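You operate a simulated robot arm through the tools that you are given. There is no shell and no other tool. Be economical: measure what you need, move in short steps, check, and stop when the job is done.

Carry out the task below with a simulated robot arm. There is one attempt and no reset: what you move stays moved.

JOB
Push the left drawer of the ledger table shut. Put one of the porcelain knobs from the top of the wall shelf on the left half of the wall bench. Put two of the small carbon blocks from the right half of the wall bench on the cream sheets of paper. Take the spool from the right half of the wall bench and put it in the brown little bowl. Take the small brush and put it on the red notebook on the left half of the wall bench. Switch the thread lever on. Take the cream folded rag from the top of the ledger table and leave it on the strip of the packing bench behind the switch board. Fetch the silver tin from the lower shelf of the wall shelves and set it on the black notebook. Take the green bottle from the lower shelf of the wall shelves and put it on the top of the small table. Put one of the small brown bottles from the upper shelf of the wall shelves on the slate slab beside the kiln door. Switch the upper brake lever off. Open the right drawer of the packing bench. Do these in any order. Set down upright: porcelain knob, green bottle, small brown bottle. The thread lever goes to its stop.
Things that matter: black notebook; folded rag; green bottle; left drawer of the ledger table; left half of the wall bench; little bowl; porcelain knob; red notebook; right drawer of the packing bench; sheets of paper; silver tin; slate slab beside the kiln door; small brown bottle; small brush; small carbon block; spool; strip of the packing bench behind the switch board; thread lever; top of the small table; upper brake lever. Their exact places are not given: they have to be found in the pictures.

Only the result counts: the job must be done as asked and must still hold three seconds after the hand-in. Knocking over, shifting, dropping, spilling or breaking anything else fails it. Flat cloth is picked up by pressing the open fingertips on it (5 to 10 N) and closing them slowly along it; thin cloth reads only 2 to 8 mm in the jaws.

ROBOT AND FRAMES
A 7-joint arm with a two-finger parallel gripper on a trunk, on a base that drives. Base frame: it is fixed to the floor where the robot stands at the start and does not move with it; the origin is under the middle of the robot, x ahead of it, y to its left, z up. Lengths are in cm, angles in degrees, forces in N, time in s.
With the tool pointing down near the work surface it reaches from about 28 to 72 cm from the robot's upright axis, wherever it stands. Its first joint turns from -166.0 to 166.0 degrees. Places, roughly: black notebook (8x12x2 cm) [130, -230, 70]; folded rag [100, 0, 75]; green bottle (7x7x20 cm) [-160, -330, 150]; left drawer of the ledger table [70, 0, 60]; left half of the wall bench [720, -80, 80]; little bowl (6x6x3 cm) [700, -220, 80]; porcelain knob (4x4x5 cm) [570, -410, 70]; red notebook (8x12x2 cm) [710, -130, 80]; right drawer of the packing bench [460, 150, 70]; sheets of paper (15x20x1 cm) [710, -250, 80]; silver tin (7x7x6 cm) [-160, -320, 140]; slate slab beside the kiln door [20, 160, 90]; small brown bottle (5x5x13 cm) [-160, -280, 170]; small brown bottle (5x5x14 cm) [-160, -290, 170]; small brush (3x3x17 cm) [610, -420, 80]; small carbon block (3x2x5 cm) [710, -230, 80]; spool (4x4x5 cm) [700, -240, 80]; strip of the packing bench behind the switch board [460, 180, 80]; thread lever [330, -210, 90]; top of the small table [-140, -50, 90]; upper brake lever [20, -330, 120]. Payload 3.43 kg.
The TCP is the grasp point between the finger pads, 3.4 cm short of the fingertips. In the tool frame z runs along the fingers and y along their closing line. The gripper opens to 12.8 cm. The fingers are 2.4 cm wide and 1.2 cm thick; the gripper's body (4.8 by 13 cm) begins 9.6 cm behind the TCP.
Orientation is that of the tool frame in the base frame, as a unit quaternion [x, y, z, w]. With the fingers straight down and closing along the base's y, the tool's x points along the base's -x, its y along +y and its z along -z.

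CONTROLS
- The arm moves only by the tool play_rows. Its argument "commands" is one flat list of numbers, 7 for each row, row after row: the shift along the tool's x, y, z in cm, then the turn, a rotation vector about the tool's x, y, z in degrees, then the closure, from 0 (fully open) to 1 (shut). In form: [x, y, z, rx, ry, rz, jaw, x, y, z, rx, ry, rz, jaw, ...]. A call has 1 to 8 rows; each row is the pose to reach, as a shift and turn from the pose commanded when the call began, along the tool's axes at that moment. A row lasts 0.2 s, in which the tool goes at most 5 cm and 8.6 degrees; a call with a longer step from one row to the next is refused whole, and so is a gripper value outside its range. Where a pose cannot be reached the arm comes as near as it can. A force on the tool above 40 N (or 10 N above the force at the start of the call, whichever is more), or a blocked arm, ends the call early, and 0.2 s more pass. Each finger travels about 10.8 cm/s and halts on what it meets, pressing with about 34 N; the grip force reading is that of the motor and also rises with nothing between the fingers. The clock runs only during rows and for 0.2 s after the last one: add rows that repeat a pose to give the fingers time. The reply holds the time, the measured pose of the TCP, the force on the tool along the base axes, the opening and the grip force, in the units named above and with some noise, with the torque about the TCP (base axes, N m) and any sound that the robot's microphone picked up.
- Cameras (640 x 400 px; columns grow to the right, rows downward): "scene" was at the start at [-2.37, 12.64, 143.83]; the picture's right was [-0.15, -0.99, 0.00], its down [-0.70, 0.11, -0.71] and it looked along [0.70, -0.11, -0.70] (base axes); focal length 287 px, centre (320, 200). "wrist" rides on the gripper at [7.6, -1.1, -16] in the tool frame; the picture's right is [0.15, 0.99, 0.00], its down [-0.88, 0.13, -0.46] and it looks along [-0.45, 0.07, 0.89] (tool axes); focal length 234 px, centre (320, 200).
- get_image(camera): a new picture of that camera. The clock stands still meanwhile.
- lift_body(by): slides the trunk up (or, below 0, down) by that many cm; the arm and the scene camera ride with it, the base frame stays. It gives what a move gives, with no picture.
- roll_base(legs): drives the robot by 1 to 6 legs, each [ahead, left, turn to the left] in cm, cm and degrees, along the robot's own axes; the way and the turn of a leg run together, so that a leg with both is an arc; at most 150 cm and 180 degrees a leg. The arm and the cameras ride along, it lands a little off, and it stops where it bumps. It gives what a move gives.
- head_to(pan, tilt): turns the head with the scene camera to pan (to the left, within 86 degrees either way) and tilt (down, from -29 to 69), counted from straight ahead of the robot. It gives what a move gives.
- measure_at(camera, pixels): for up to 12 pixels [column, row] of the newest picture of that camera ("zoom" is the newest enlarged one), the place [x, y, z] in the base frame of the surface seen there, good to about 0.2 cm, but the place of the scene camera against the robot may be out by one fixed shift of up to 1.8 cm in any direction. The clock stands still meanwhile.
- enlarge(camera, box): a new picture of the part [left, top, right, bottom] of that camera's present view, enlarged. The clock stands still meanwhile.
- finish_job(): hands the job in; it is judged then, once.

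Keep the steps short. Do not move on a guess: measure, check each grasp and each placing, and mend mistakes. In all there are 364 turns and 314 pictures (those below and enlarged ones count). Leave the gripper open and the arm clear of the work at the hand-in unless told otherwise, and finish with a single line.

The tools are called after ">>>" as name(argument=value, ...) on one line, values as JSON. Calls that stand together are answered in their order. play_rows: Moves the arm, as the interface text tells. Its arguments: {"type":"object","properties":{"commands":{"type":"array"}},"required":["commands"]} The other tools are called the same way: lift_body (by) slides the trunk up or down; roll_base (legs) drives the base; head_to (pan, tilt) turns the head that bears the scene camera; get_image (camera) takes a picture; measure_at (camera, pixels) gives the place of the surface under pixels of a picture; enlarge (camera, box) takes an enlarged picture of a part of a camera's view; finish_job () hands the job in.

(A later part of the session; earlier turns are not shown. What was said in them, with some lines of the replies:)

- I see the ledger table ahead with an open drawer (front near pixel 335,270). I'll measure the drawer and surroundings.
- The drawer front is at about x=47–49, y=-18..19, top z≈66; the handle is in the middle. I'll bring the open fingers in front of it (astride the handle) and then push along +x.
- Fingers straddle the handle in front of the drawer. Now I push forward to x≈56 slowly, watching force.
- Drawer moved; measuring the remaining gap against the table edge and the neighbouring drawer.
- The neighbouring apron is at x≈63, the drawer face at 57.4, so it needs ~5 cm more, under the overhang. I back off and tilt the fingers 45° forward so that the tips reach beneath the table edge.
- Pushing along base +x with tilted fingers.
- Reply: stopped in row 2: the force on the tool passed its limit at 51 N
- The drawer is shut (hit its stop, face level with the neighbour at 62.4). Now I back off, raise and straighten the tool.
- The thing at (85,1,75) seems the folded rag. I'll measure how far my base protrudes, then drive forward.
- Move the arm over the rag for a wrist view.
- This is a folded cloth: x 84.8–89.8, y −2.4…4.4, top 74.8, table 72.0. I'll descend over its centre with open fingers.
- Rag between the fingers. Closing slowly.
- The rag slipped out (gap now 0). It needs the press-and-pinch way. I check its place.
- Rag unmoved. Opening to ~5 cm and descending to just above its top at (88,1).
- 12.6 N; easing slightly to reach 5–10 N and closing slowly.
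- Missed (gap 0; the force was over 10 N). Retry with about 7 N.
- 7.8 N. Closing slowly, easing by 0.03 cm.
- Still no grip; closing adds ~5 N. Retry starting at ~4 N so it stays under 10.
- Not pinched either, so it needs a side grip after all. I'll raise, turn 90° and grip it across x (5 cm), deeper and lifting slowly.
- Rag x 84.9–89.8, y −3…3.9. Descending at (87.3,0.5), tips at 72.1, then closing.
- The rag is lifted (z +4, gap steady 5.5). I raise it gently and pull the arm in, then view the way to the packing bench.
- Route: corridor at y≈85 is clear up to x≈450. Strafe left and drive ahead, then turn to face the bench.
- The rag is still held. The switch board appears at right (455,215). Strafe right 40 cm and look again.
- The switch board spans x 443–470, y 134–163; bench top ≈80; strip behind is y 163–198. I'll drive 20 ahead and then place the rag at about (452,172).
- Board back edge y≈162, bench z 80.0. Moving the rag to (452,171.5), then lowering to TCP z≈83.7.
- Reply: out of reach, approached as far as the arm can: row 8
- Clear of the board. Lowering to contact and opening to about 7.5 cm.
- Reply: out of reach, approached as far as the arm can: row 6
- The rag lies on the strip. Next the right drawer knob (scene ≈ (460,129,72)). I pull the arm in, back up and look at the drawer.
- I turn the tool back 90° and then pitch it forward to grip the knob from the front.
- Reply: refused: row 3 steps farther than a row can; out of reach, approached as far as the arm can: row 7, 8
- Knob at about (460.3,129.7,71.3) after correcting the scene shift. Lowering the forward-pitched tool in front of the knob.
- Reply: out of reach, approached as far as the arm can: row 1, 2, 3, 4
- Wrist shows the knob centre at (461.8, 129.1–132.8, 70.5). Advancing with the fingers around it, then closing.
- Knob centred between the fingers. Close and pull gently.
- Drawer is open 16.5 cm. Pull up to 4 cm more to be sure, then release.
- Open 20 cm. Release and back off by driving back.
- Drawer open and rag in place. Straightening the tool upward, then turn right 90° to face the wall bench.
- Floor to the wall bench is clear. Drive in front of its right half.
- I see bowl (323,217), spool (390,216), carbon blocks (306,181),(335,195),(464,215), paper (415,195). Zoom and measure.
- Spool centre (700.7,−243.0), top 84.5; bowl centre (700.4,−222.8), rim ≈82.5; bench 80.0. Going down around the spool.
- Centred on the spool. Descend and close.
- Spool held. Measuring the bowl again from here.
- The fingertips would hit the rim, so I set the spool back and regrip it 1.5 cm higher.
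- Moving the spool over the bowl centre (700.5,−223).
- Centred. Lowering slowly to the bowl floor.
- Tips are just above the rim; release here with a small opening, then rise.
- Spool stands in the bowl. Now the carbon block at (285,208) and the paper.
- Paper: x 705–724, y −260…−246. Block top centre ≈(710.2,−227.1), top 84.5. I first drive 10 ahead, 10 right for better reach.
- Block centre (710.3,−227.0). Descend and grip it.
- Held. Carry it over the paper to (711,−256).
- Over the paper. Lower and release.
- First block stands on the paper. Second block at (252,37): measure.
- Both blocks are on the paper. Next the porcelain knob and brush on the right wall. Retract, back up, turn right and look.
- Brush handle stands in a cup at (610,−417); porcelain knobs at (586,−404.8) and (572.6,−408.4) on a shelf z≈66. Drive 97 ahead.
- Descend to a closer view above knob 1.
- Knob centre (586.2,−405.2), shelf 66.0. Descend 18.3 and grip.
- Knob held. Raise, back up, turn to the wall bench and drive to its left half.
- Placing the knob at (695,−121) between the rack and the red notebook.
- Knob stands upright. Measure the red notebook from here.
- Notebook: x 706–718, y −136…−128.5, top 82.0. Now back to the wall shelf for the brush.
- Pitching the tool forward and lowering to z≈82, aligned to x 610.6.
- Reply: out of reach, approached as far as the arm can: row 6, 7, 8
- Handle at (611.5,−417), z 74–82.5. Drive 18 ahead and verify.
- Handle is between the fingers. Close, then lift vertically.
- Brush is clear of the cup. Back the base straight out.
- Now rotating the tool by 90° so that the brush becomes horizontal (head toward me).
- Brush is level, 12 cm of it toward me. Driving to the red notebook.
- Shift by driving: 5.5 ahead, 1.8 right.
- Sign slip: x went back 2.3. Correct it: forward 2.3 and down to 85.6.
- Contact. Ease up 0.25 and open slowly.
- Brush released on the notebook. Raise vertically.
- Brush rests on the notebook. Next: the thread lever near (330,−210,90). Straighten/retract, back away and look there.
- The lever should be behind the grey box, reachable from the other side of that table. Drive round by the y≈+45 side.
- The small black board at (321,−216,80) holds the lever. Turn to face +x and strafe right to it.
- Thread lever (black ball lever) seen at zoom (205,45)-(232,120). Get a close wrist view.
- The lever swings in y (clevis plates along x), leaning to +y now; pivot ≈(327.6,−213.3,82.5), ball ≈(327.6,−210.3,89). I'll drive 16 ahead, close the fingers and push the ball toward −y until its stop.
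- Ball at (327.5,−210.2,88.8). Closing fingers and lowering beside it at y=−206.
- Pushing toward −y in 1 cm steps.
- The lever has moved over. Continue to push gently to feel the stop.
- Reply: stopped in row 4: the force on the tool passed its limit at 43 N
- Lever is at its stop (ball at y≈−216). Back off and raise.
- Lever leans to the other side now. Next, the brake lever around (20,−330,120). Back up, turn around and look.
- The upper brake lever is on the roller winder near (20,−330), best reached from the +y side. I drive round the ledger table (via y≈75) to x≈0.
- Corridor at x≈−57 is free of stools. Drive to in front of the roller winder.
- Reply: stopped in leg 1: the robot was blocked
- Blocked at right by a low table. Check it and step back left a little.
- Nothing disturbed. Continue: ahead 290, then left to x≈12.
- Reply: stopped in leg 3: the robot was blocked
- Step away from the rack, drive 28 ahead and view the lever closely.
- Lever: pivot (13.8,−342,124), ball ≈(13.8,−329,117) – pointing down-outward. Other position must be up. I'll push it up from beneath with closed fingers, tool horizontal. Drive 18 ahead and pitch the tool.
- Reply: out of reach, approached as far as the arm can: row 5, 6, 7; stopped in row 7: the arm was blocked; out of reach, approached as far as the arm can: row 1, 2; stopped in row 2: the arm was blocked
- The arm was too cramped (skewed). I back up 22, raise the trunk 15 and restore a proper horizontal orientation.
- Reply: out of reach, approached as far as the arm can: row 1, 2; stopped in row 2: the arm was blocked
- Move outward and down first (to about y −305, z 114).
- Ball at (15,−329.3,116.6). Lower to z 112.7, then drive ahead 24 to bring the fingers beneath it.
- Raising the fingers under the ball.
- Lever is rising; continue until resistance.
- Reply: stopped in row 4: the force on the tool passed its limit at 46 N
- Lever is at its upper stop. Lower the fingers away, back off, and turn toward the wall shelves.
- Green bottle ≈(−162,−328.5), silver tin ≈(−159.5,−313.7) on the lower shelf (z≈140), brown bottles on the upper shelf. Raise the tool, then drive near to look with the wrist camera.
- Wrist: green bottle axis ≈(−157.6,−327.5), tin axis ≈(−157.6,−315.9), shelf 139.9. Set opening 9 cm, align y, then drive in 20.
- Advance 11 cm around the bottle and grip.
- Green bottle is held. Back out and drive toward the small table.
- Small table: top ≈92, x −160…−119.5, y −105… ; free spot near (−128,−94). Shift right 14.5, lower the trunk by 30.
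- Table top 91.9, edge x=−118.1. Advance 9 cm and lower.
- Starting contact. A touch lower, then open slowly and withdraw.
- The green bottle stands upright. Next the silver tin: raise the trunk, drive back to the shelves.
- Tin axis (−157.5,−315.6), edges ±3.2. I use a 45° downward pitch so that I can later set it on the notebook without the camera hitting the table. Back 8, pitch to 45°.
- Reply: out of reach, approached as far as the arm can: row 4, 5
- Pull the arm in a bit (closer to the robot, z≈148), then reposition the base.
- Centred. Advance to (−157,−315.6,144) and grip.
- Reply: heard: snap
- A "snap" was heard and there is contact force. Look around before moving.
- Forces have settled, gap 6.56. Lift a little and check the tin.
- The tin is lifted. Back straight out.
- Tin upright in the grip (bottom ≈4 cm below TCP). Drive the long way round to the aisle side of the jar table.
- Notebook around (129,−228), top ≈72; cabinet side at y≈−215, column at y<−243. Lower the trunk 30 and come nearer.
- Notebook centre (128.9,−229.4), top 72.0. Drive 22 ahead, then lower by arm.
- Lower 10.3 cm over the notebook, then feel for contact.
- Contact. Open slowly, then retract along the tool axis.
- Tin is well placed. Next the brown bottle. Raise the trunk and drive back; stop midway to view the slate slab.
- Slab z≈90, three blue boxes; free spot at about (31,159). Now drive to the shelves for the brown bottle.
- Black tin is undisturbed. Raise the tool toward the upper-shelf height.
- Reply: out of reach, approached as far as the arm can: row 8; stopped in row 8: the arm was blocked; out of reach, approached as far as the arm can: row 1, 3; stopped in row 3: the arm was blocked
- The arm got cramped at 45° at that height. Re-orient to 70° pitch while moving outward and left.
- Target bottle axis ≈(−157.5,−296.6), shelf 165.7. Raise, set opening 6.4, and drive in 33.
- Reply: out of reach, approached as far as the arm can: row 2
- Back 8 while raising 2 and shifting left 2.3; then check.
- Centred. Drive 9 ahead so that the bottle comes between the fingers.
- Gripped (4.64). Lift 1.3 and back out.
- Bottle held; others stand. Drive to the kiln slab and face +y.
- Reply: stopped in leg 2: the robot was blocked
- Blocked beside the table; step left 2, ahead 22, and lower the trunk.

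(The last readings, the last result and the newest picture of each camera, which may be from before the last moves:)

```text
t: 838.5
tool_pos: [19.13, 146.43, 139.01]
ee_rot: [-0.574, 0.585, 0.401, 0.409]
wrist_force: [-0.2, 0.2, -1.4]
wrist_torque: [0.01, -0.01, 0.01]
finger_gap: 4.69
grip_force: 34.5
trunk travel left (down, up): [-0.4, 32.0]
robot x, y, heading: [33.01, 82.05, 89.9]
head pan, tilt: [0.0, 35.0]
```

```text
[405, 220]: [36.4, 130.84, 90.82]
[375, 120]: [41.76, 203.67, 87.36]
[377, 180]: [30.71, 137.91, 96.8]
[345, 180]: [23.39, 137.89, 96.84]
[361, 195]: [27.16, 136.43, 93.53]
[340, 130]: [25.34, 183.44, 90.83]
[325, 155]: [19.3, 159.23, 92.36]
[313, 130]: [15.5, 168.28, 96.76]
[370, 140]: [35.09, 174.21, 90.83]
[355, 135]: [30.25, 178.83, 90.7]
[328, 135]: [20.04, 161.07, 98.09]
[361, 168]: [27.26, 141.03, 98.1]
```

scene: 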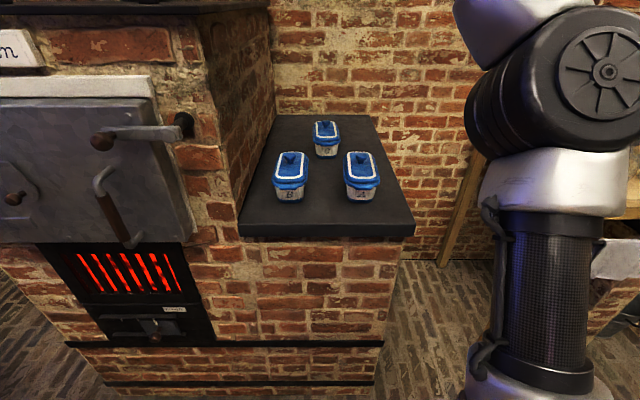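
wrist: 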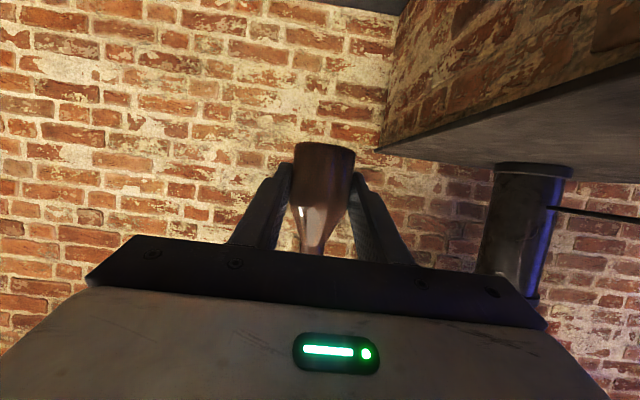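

>>> measure_at(camera="scene", pixels=[[444, 262], [470, 170], [480, 160], [630, 215], [600, 330], [430, 320], [415, 225]])

>>> head_to(pan=-45, tilt=45)

>>> get_image(camera="scene")

```text
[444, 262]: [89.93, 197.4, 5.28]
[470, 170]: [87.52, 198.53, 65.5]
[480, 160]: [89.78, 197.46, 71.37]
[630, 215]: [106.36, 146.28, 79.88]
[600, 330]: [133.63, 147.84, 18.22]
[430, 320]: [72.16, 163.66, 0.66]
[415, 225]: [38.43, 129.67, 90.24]
```

```text
t: 839.6
tool_pos: [19.11, 146.43, 138.81]
ee_rot: [-0.574, 0.585, 0.401, 0.409]
wrist_force: [0.0, -0.7, -1.2]
wrist_torque: [0.03, 0.0, -0.01]
finger_gap: 4.68
grip_force: 34.1
trunk travel left (down, up): [-0.4, 32.0]
robot x, y, heading: [33.05, 81.93, 90.0]
head pan, tilt: [-45.0, 45.0]
```

```text
139 pictures are left
```

scene: 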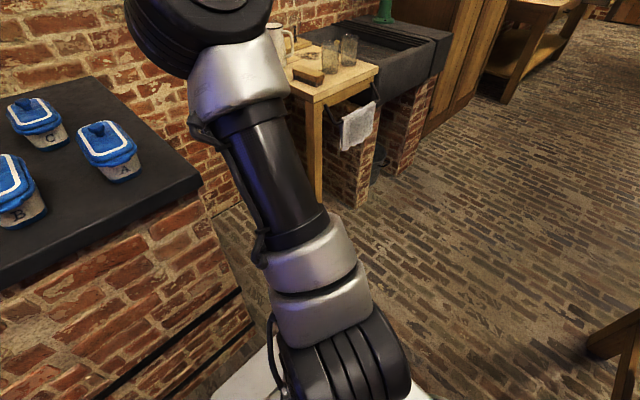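

There is free floor right of the slab (wash-table legs at x≈88). I'll approach diagonally (heading 115°) so that gripper and camera avoid the blue boxes.

>>> roll_base(legs=[[0, -38, 0], [23, 0, 0], [0, 0, 25]])

>>> get_image(camera="wrist")

>>> head_to(pan=15, tilt=35)

>>> get_image(camera="scene")

```text
t: 845.7
tool_pos: [51.01, 167.59, 138.91]
ee_rot: [0.6, -0.557, -0.421, -0.391]
wrist_force: [0.4, -0.1, -0.5]
wrist_torque: [0.0, 0.01, -0.03]
finger_gap: 4.68
grip_force: 33.8
trunk travel left (down, up): [-0.4, 32.0]
robot x, y, heading: [71.07, 104.98, 94.9]
head pan, tilt: [-45.0, 45.0]
stopped in leg 3: the robot was blocked; the commanded pose is now the measured one
```

```text
138 pictures are left
```

wrist: 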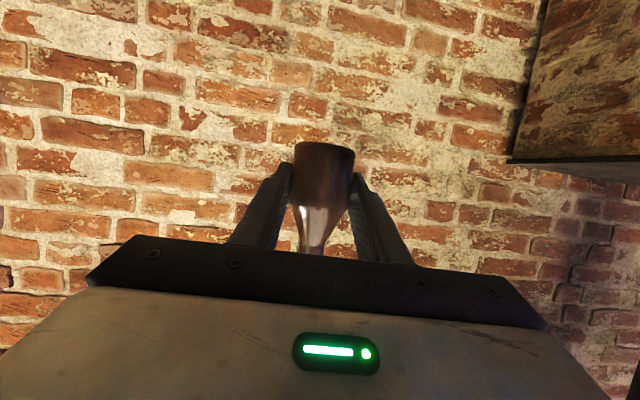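

```text
t: 847.0
tool_pos: [51.16, 167.6, 138.89]
ee_rot: [0.6, -0.557, -0.42, -0.391]
wrist_force: [0.3, 0.4, -1.5]
wrist_torque: [0.02, 0.01, -0.01]
finger_gap: 4.66
grip_force: 33.8
trunk travel left (down, up): [-0.4, 32.0]
robot x, y, heading: [70.77, 105.05, 95.0]
head pan, tilt: [15.0, 35.0]
```

```text
137 pictures are left
```

scene: 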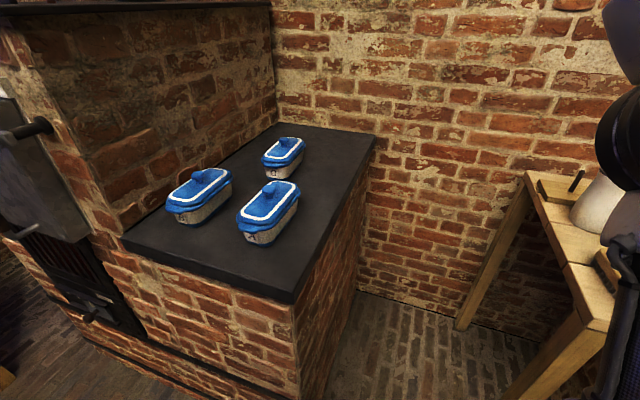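

Turn was blocked near the wash table. Back 14, then turn the remaining 20°.

>>> roll_base(legs=[[-14, 0, 0], [0, 0, 20]])

>>> get_image(camera="wrist")

```text
t: 849.5
tool_pos: [32.28, 143.17, 138.92]
ee_rot: [0.687, -0.445, -0.482, -0.312]
wrist_force: [0.1, -0.3, -2.2]
wrist_torque: [-0.04, 0.01, 0.01]
finger_gap: 4.65
grip_force: 33.9
trunk travel left (down, up): [-0.4, 32.0]
robot x, y, heading: [71.59, 90.81, 115.0]
head pan, tilt: [15.0, 35.0]
```

```text
136 pictures are left
```

wrist: 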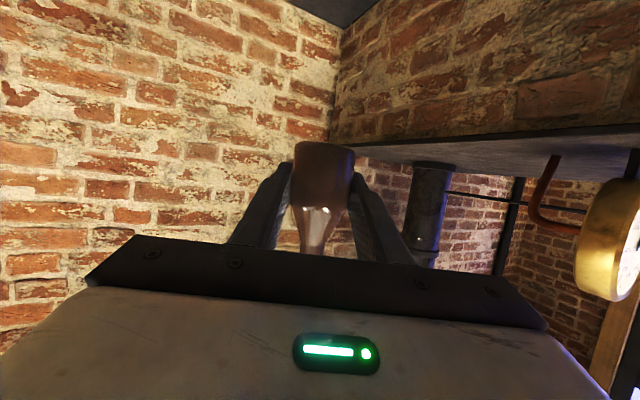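

Shift ahead 6 and right 6.4; then extend the arm ~10 and lower over the free spot (31,161).

>>> roll_base(legs=[[6, -6.4, 0]])

>>> head_to(pan=10, tilt=40)

>>> get_image(camera="scene")

```text
t: 850.8
tool_pos: [35.44, 151.35, 138.85]
ee_rot: [0.688, -0.445, -0.481, -0.311]
wrist_force: [1.2, 0.5, -2.5]
wrist_torque: [0.01, 0.0, 0.0]
finger_gap: 4.66
grip_force: 34.1
trunk travel left (down, up): [-0.4, 32.0]
robot x, y, heading: [75.42, 99.31, 114.8]
head pan, tilt: [15.0, 35.0]
```

```text
t: 851.4
tool_pos: [35.44, 151.24, 138.9]
ee_rot: [0.688, -0.445, -0.482, -0.312]
wrist_force: [0.0, -0.9, -2.3]
wrist_torque: [0.01, -0.01, 0.0]
finger_gap: 4.67
grip_force: 34.0
trunk travel left (down, up): [-0.4, 32.0]
robot x, y, heading: [75.76, 98.96, 114.8]
head pan, tilt: [10.0, 40.0]
```

```text
135 pictures are left
```

scene: 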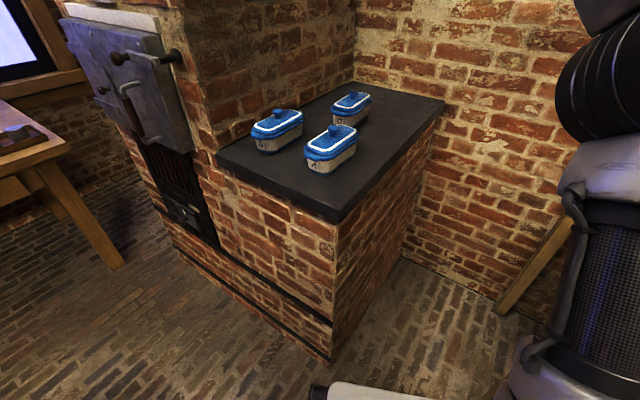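

>>> play_rows(commands=[-1.2, 0, 3.2, 0, 0, 0, 0.85, -2.4, 0, 6.4, 0, 0, 0, 0.85, -3.5, 0, 9.6, 0, 0, 0, 0.85])

>>> play_rows(commands=[4.2, 0, 1.53, 0, 0, 0, 0.85, 8.4, 0, 3.06, 0, 0, 0, 0.85, 12.6, 0, 4.6, 0, 0, 0, 0.85, 16.8, 0, 6.1, 0, 0, 0, 0.85, 21, 0, 7.65, 0, 0, 0, 0.85, 25.2, 0, 9.2, 0, 0, 0, 0.85, 29.4, 0, 10.7, 0, 0, 0, 0.85, 32.5, 0, 11.8, 0, 0, 0, 0.85])

>>> get_image(camera="wrist")

>>> get_image(camera="scene")

```text
t: 852.2
tool_pos: [35.26, 153.63, 139.19]
ee_rot: [0.688, -0.445, -0.482, -0.312]
wrist_force: [0.0, -0.3, -0.9]
wrist_torque: [-0.01, -0.02, 0.01]
finger_gap: 4.66
grip_force: 34.3
out of reach, approached as far as the arm can: row 1, 2, 3
trunk travel left (down, up): [-0.4, 32.0]
robot x, y, heading: [74.99, 98.93, 115.1]
head pan, tilt: [10.0, 40.0]
```

```text
t: 854.0
tool_pos: [35.33, 153.52, 104.65]
ee_rot: [0.688, -0.445, -0.481, -0.312]
wrist_force: [-0.4, 0.1, -2.2]
wrist_torque: [-0.04, -0.01, 0.0]
finger_gap: 4.66
grip_force: 34.4
trunk travel left (down, up): [-0.4, 32.0]
robot x, y, heading: [75.39, 98.98, 115.1]
head pan, tilt: [10.0, 40.0]
```

```text
134 pictures are left
```

wrist: 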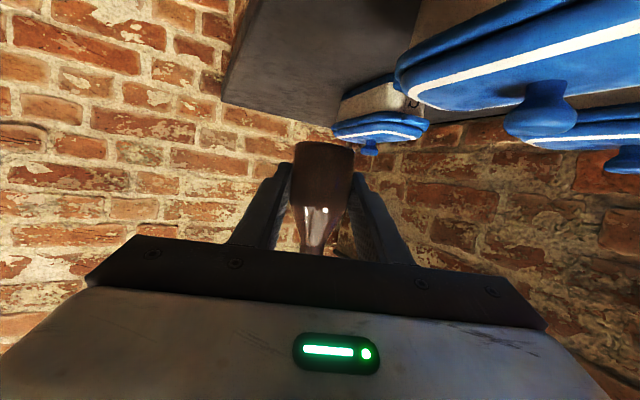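

```text
133 pictures are left
```

scene: 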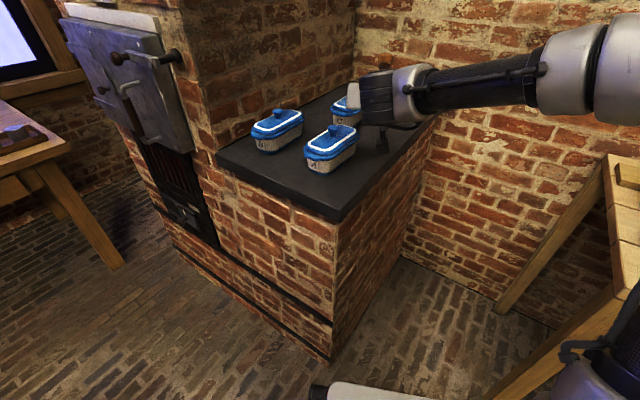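

Box A's corner would be close; I choose a deeper spot, axis (32.5,166). Move there at this height.

>>> play_rows(commands=[-1.04, -0.65, 2.85, 0, 0, 0, 0.85, -2.07, -1.3, 5.7, 0, 0, 0, 0.85, -3.1, -1.95, 8.55, 0, 0, 0, 0.85, -4.14, -2.59, 11.4, 0, 0, 0, 0.85])

>>> get_image(camera="wrist")

```text
t: 855.0
tool_pos: [32.76, 165.85, 104.5]
ee_rot: [0.687, -0.445, -0.482, -0.313]
wrist_force: [-0.7, -0.4, -0.9]
wrist_torque: [-0.01, 0.01, 0.0]
finger_gap: 4.64
grip_force: 34.1
trunk travel left (down, up): [-0.4, 32.0]
robot x, y, heading: [75.24, 98.96, 115.0]
head pan, tilt: [10.0, 40.0]
```

```text
132 pictures are left
```

wrist: 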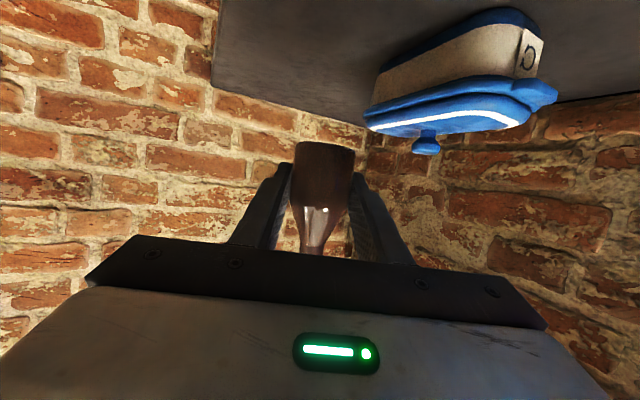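

>>> measure_at(camera="wrist", pixels=[[320, 100], [300, 60], [215, 60], [230, 85], [380, 80], [370, 105], [323, 148], [323, 175], [345, 30]])

```text
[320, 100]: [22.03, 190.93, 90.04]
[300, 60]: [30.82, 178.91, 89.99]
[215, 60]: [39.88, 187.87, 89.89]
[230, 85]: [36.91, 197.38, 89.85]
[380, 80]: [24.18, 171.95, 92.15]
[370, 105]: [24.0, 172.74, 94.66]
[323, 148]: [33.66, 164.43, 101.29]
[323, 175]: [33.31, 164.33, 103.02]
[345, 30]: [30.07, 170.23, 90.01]
```

Slab 90.0, clear around. Lowering 10.3, then feel contact.

>>> play_rows(commands=[3, 0, 1.1, 0, 0, 0, 0.85, 6, 0, 2.2, 0, 0, 0, 0.85, 8.5, 0, 3.1, 0, 0, 0, 0.85, 9.7, 0, 3.53, 0, 0, 0, 0.85])

>>> play_rows(commands=[0.2, 0, 0.07, 0, 0, 0, 0.85, 0.4, 0, 0.15, 0, 0, 0, 0.85, 0.5, 0, 0.18, 0, 0, 0, 0.85])

>>> get_image(camera="wrist")

```text
t: 856.0
tool_pos: [32.76, 165.87, 94.95]
ee_rot: [0.684, -0.445, -0.486, -0.312]
wrist_force: [-4.1, 6.5, 28.9]
wrist_torque: [-4.54, 0.14, -0.57]
finger_gap: 4.67
grip_force: 33.9
trunk travel left (down, up): [-0.4, 32.0]
robot x, y, heading: [75.52, 99.03, 115.1]
head pan, tilt: [10.0, 40.0]
```

```text
t: 856.4
tool_pos: [32.67, 165.95, 94.92]
ee_rot: [0.683, -0.446, -0.487, -0.313]
wrist_force: [-0.3, 1.6, 11.7]
wrist_torque: [-1.97, 0.1, 0.02]
finger_gap: 4.64
grip_force: 34.0
trunk travel left (down, up): [-0.4, 32.0]
robot x, y, heading: [75.42, 98.89, 114.8]
head pan, tilt: [10.0, 40.0]
stopped in row 1: the force on the tool passed its limit at 42 N (the readings are from after the stop); the commanded pose is now the measured one
```

```text
131 pictures are left
```

wrist: 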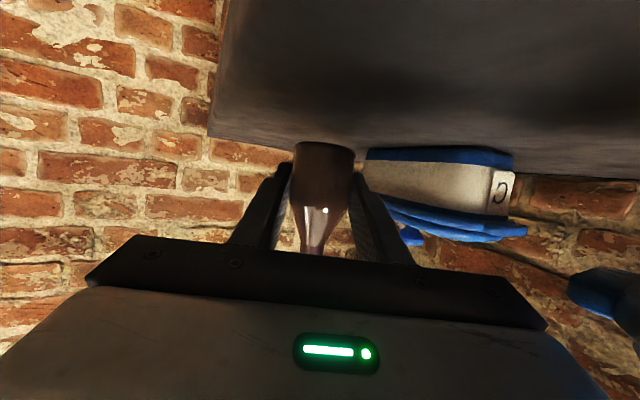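

The torque shows the camera housing is touching the slab (≈16 cm behind). I raise 6 and yaw the tool 20° about the vertical so the camera gets off the slab.

>>> play_rows(commands=[-2.8, 0, -1, 0, 0.3, 0, 0.85, -5.64, 0, -2.05, 0, 0.7, 0, 0.85, -5.64, 0, -2.05, -6.3, 0.7, -2.3, 0.85, -5.64, 0, -2.05, -12.5, 0.7, -4.6, 0.85, -5.64, 0, -2.05, -18.8, 0.7, -6.84, 0.85, -5.64, 0, -2.05, -18.8, 0.7, -6.84, 0.85])

>>> get_image(camera="wrist")

```text
t: 857.8
tool_pos: [32.65, 165.97, 100.68]
ee_rot: [0.754, -0.321, -0.529, -0.222]
wrist_force: [0.1, 0.2, -1.7]
wrist_torque: [-0.02, -0.04, -0.02]
finger_gap: 4.64
grip_force: 33.6
trunk travel left (down, up): [-0.4, 32.0]
robot x, y, heading: [75.48, 99.2, 114.9]
head pan, tilt: [10.0, 40.0]
```

```text
130 pictures are left
```

wrist: 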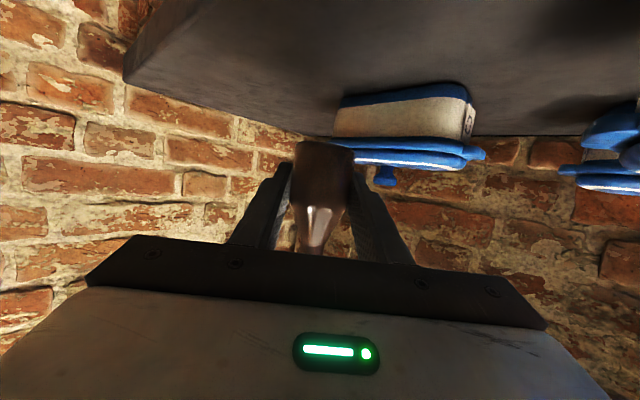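

>>> play_rows(commands=[2, 0, 0.73, 0, 0, 0, 0.85, 4, 0, 1.46, 0, 0, 0, 0.85, 5.6, 0, 2.05, 0, 0, 0, 0.85, 6.3, 0, 2.3, 0, 0, 0, 0.85])

>>> play_rows(commands=[0.15, 0, 0.05, 0, 0, 0, 0.85, 0.3, 0, 0.1, 0, 0, 0, 0.85])

```text
t: 858.8
tool_pos: [32.63, 165.86, 94.01]
ee_rot: [0.755, -0.32, -0.528, -0.222]
wrist_force: [-0.6, 0.0, -1.8]
wrist_torque: [0.0, 0.01, -0.01]
finger_gap: 4.65
grip_force: 33.4
trunk travel left (down, up): [-0.4, 32.0]
robot x, y, heading: [75.24, 98.95, 114.8]
head pan, tilt: [10.0, 40.0]
```

```text
t: 859.4
tool_pos: [32.62, 165.77, 93.75]
ee_rot: [0.754, -0.32, -0.529, -0.222]
wrist_force: [0.8, 0.9, 1.6]
wrist_torque: [0.12, -0.04, -0.06]
finger_gap: 4.65
grip_force: 33.8
trunk travel left (down, up): [-0.4, 32.0]
robot x, y, heading: [74.96, 98.68, 115.0]
head pan, tilt: [10.0, 40.0]
```

Contact just reached (z 93.75). A hair lower, then open slowly.

>>> play_rows(commands=[0.06, 0, 0.02, 0, 0, 0, 0.85, 0.06, 0, 0.02, 0, 0, 0, 0.62, 0.06, 0, 0.02, 0, 0, 0, 0.58, 0.06, 0, 0.02, 0, 0, 0, 0.54, 0.06, 0, 0.02, 0, 0, 0, 0.5])

>>> play_rows(commands=[0, 0, -2, 0, 0, 0, 0.5, 0, 0, -5, 0, 0, 0, 0.5, 0, 0, -9, 0, 0, 0, 0.5, -1, 0, -13, 0, 0, 0, 0.5, -3, 0, -17, 0, 0, 0, 0.5])

>>> get_image(camera="wrist")

>>> get_image(camera="scene")

```text
t: 860.6
tool_pos: [32.86, 165.93, 93.66]
ee_rot: [0.754, -0.321, -0.528, -0.222]
wrist_force: [0.4, 0.4, 0.3]
wrist_torque: [-0.01, -0.03, 0.0]
finger_gap: 6.41
grip_force: 0.1
trunk travel left (down, up): [-0.4, 32.0]
robot x, y, heading: [75.44, 99.4, 115.0]
head pan, tilt: [10.0, 40.0]
```

```text
t: 861.8
tool_pos: [43.23, 155.18, 102.36]
ee_rot: [0.754, -0.321, -0.527, -0.222]
wrist_force: [-0.2, 0.1, -0.1]
wrist_torque: [0.04, 0.05, -0.04]
finger_gap: 6.39
grip_force: 0.1
trunk travel left (down, up): [-0.4, 32.0]
robot x, y, heading: [75.48, 99.01, 115.1]
head pan, tilt: [10.0, 40.0]
```

```text
129 pictures are left
```

wrist: 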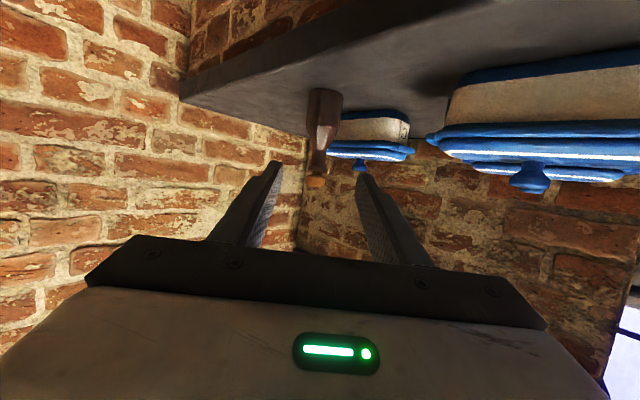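

```text
128 pictures are left
```

scene: 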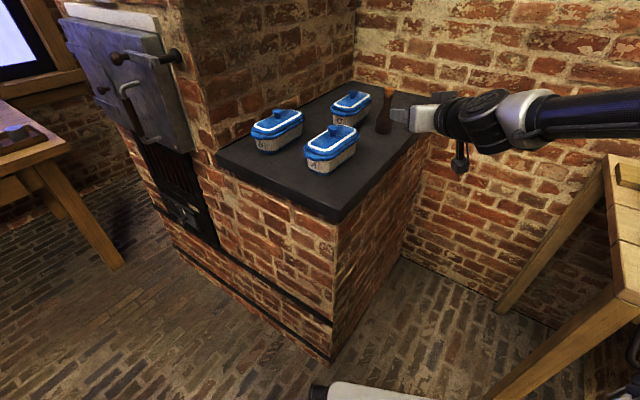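

The bottle stands upright on the slab; boxes untouched. Retract, open and back away.

>>> play_rows(commands=[-3, 0, -3, 0, 0, 0, 0.5, -6, 0, -6, 0, 0, 0, 0.3, -9, 0, -8, 0, 0, 0, 0])

>>> roll_base(legs=[[-25, 0, 0]])

>>> head_to(pan=5, tilt=30)

>>> get_image(camera="scene")

```text
t: 862.6
tool_pos: [46.29, 151.87, 113.51]
ee_rot: [0.754, -0.322, -0.527, -0.222]
wrist_force: [0.0, -0.2, 0.0]
wrist_torque: [0.06, 0.01, 0.02]
finger_gap: 12.8
grip_force: 0.0
trunk travel left (down, up): [-0.4, 32.0]
robot x, y, heading: [75.15, 98.83, 114.7]
head pan, tilt: [10.0, 40.0]
```

```text
t: 864.4
tool_pos: [56.83, 129.18, 113.6]
ee_rot: [0.754, -0.321, -0.528, -0.223]
wrist_force: [-0.8, -0.1, -0.4]
wrist_torque: [0.0, 0.02, 0.02]
finger_gap: 12.79
grip_force: 0.1
trunk travel left (down, up): [-0.4, 32.0]
robot x, y, heading: [85.68, 76.26, 114.7]
head pan, tilt: [10.0, 40.0]
```

```text
t: 865.1
tool_pos: [56.78, 129.24, 113.56]
ee_rot: [0.754, -0.321, -0.528, -0.222]
wrist_force: [0.5, -0.9, 0.0]
wrist_torque: [-0.03, 0.0, 0.03]
finger_gap: 12.79
grip_force: 0.1
trunk travel left (down, up): [-0.4, 32.0]
robot x, y, heading: [85.86, 76.19, 114.7]
head pan, tilt: [5.0, 30.0]
```

```text
127 pictures are left
```

scene: 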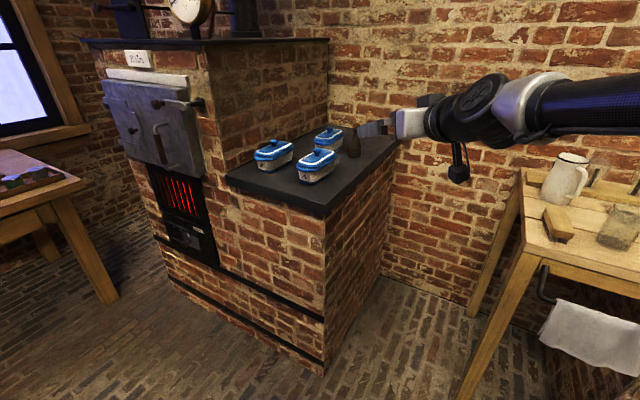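

All twelve are done; I still want to verify that the brake lever stayed up. Drive to a spot with a view on the winder.

>>> roll_base(legs=[[0, 0, 65.3], [103, 0, 0], [0, 70, 0], [24, 60, 0], [0, 90, 0]])

>>> head_to(pan=68, tilt=12)

>>> get_image(camera="scene")

```text
t: 894.5
tool_pos: [-101.27, -146.87, 113.68]
ee_rot: [0.808, 0.136, -0.565, 0.097]
wrist_force: [1.3, 0.1, -0.3]
wrist_torque: [-0.01, -0.01, -0.01]
finger_gap: 12.79
grip_force: 0.0
trunk travel left (down, up): [-0.4, 32.0]
robot x, y, heading: [-40.92, -142.41, -179.9]
head pan, tilt: [5.0, 30.0]
```

```text
t: 895.9
tool_pos: [-101.29, -146.78, 113.67]
ee_rot: [0.808, 0.136, -0.565, 0.097]
wrist_force: [-0.7, 0.7, -1.1]
wrist_torque: [0.0, 0.01, -0.01]
finger_gap: 12.8
grip_force: 0.0
trunk travel left (down, up): [-0.4, 32.0]
robot x, y, heading: [-40.98, -142.46, -180.3]
head pan, tilt: [68.0, 12.0]
```

```text
126 pictures are left
```

scene: 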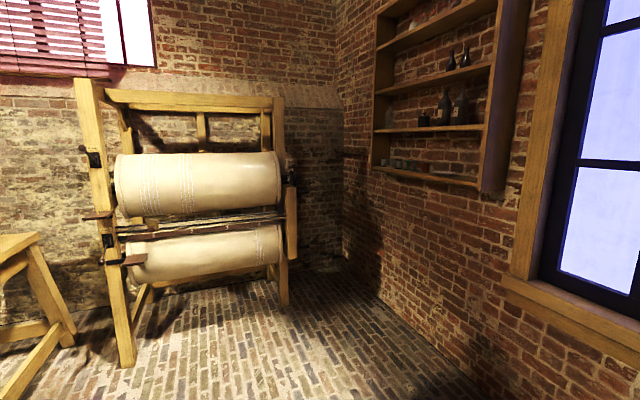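

>>> enlarge(camera="scene", box=[60, 120, 180, 290])

>>> enlarge(camera="scene", box=[360, 30, 500, 190])

>>> measure_at(camera="scene", pixels=[[82, 148], [88, 155], [95, 160], [102, 245]])

```text
2.35 times, centred on (120, 205) of scene
```

zoom: 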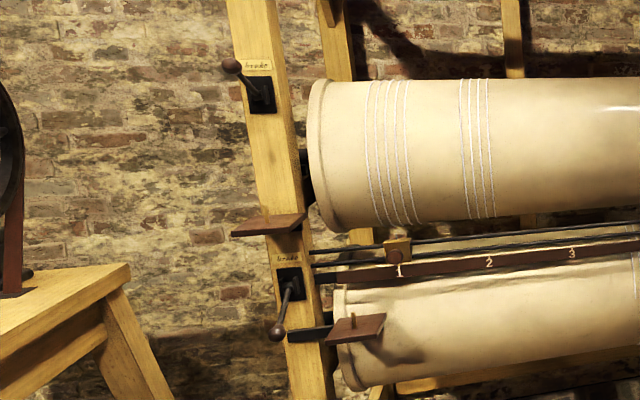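

```text
2.50 times, centred on (430, 110) of scene
```

zoom: 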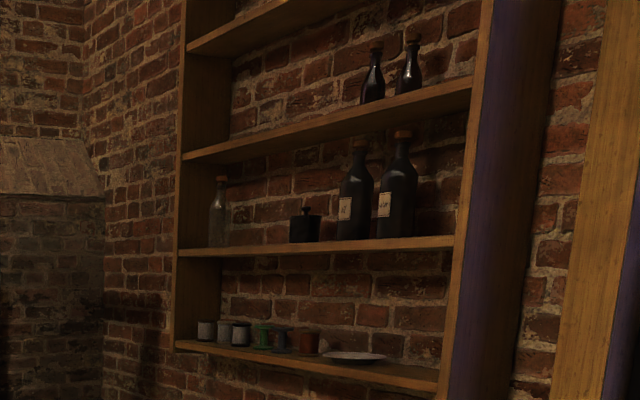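

```text
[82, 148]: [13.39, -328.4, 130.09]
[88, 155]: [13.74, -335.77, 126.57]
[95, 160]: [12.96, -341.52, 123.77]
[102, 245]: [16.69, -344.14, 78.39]
```

The upper brake lever stayed up, the shelves are in order, the gripper is open and the arm is clear. Handing in.

>>> finish_job()

```text
The job is handed in.
```

I finished all twelve tasks and handed the job in; one snap sound when I gripped the silver tin is unexplained, but afterwards the tin, its lid and the other shelf items looked intact.
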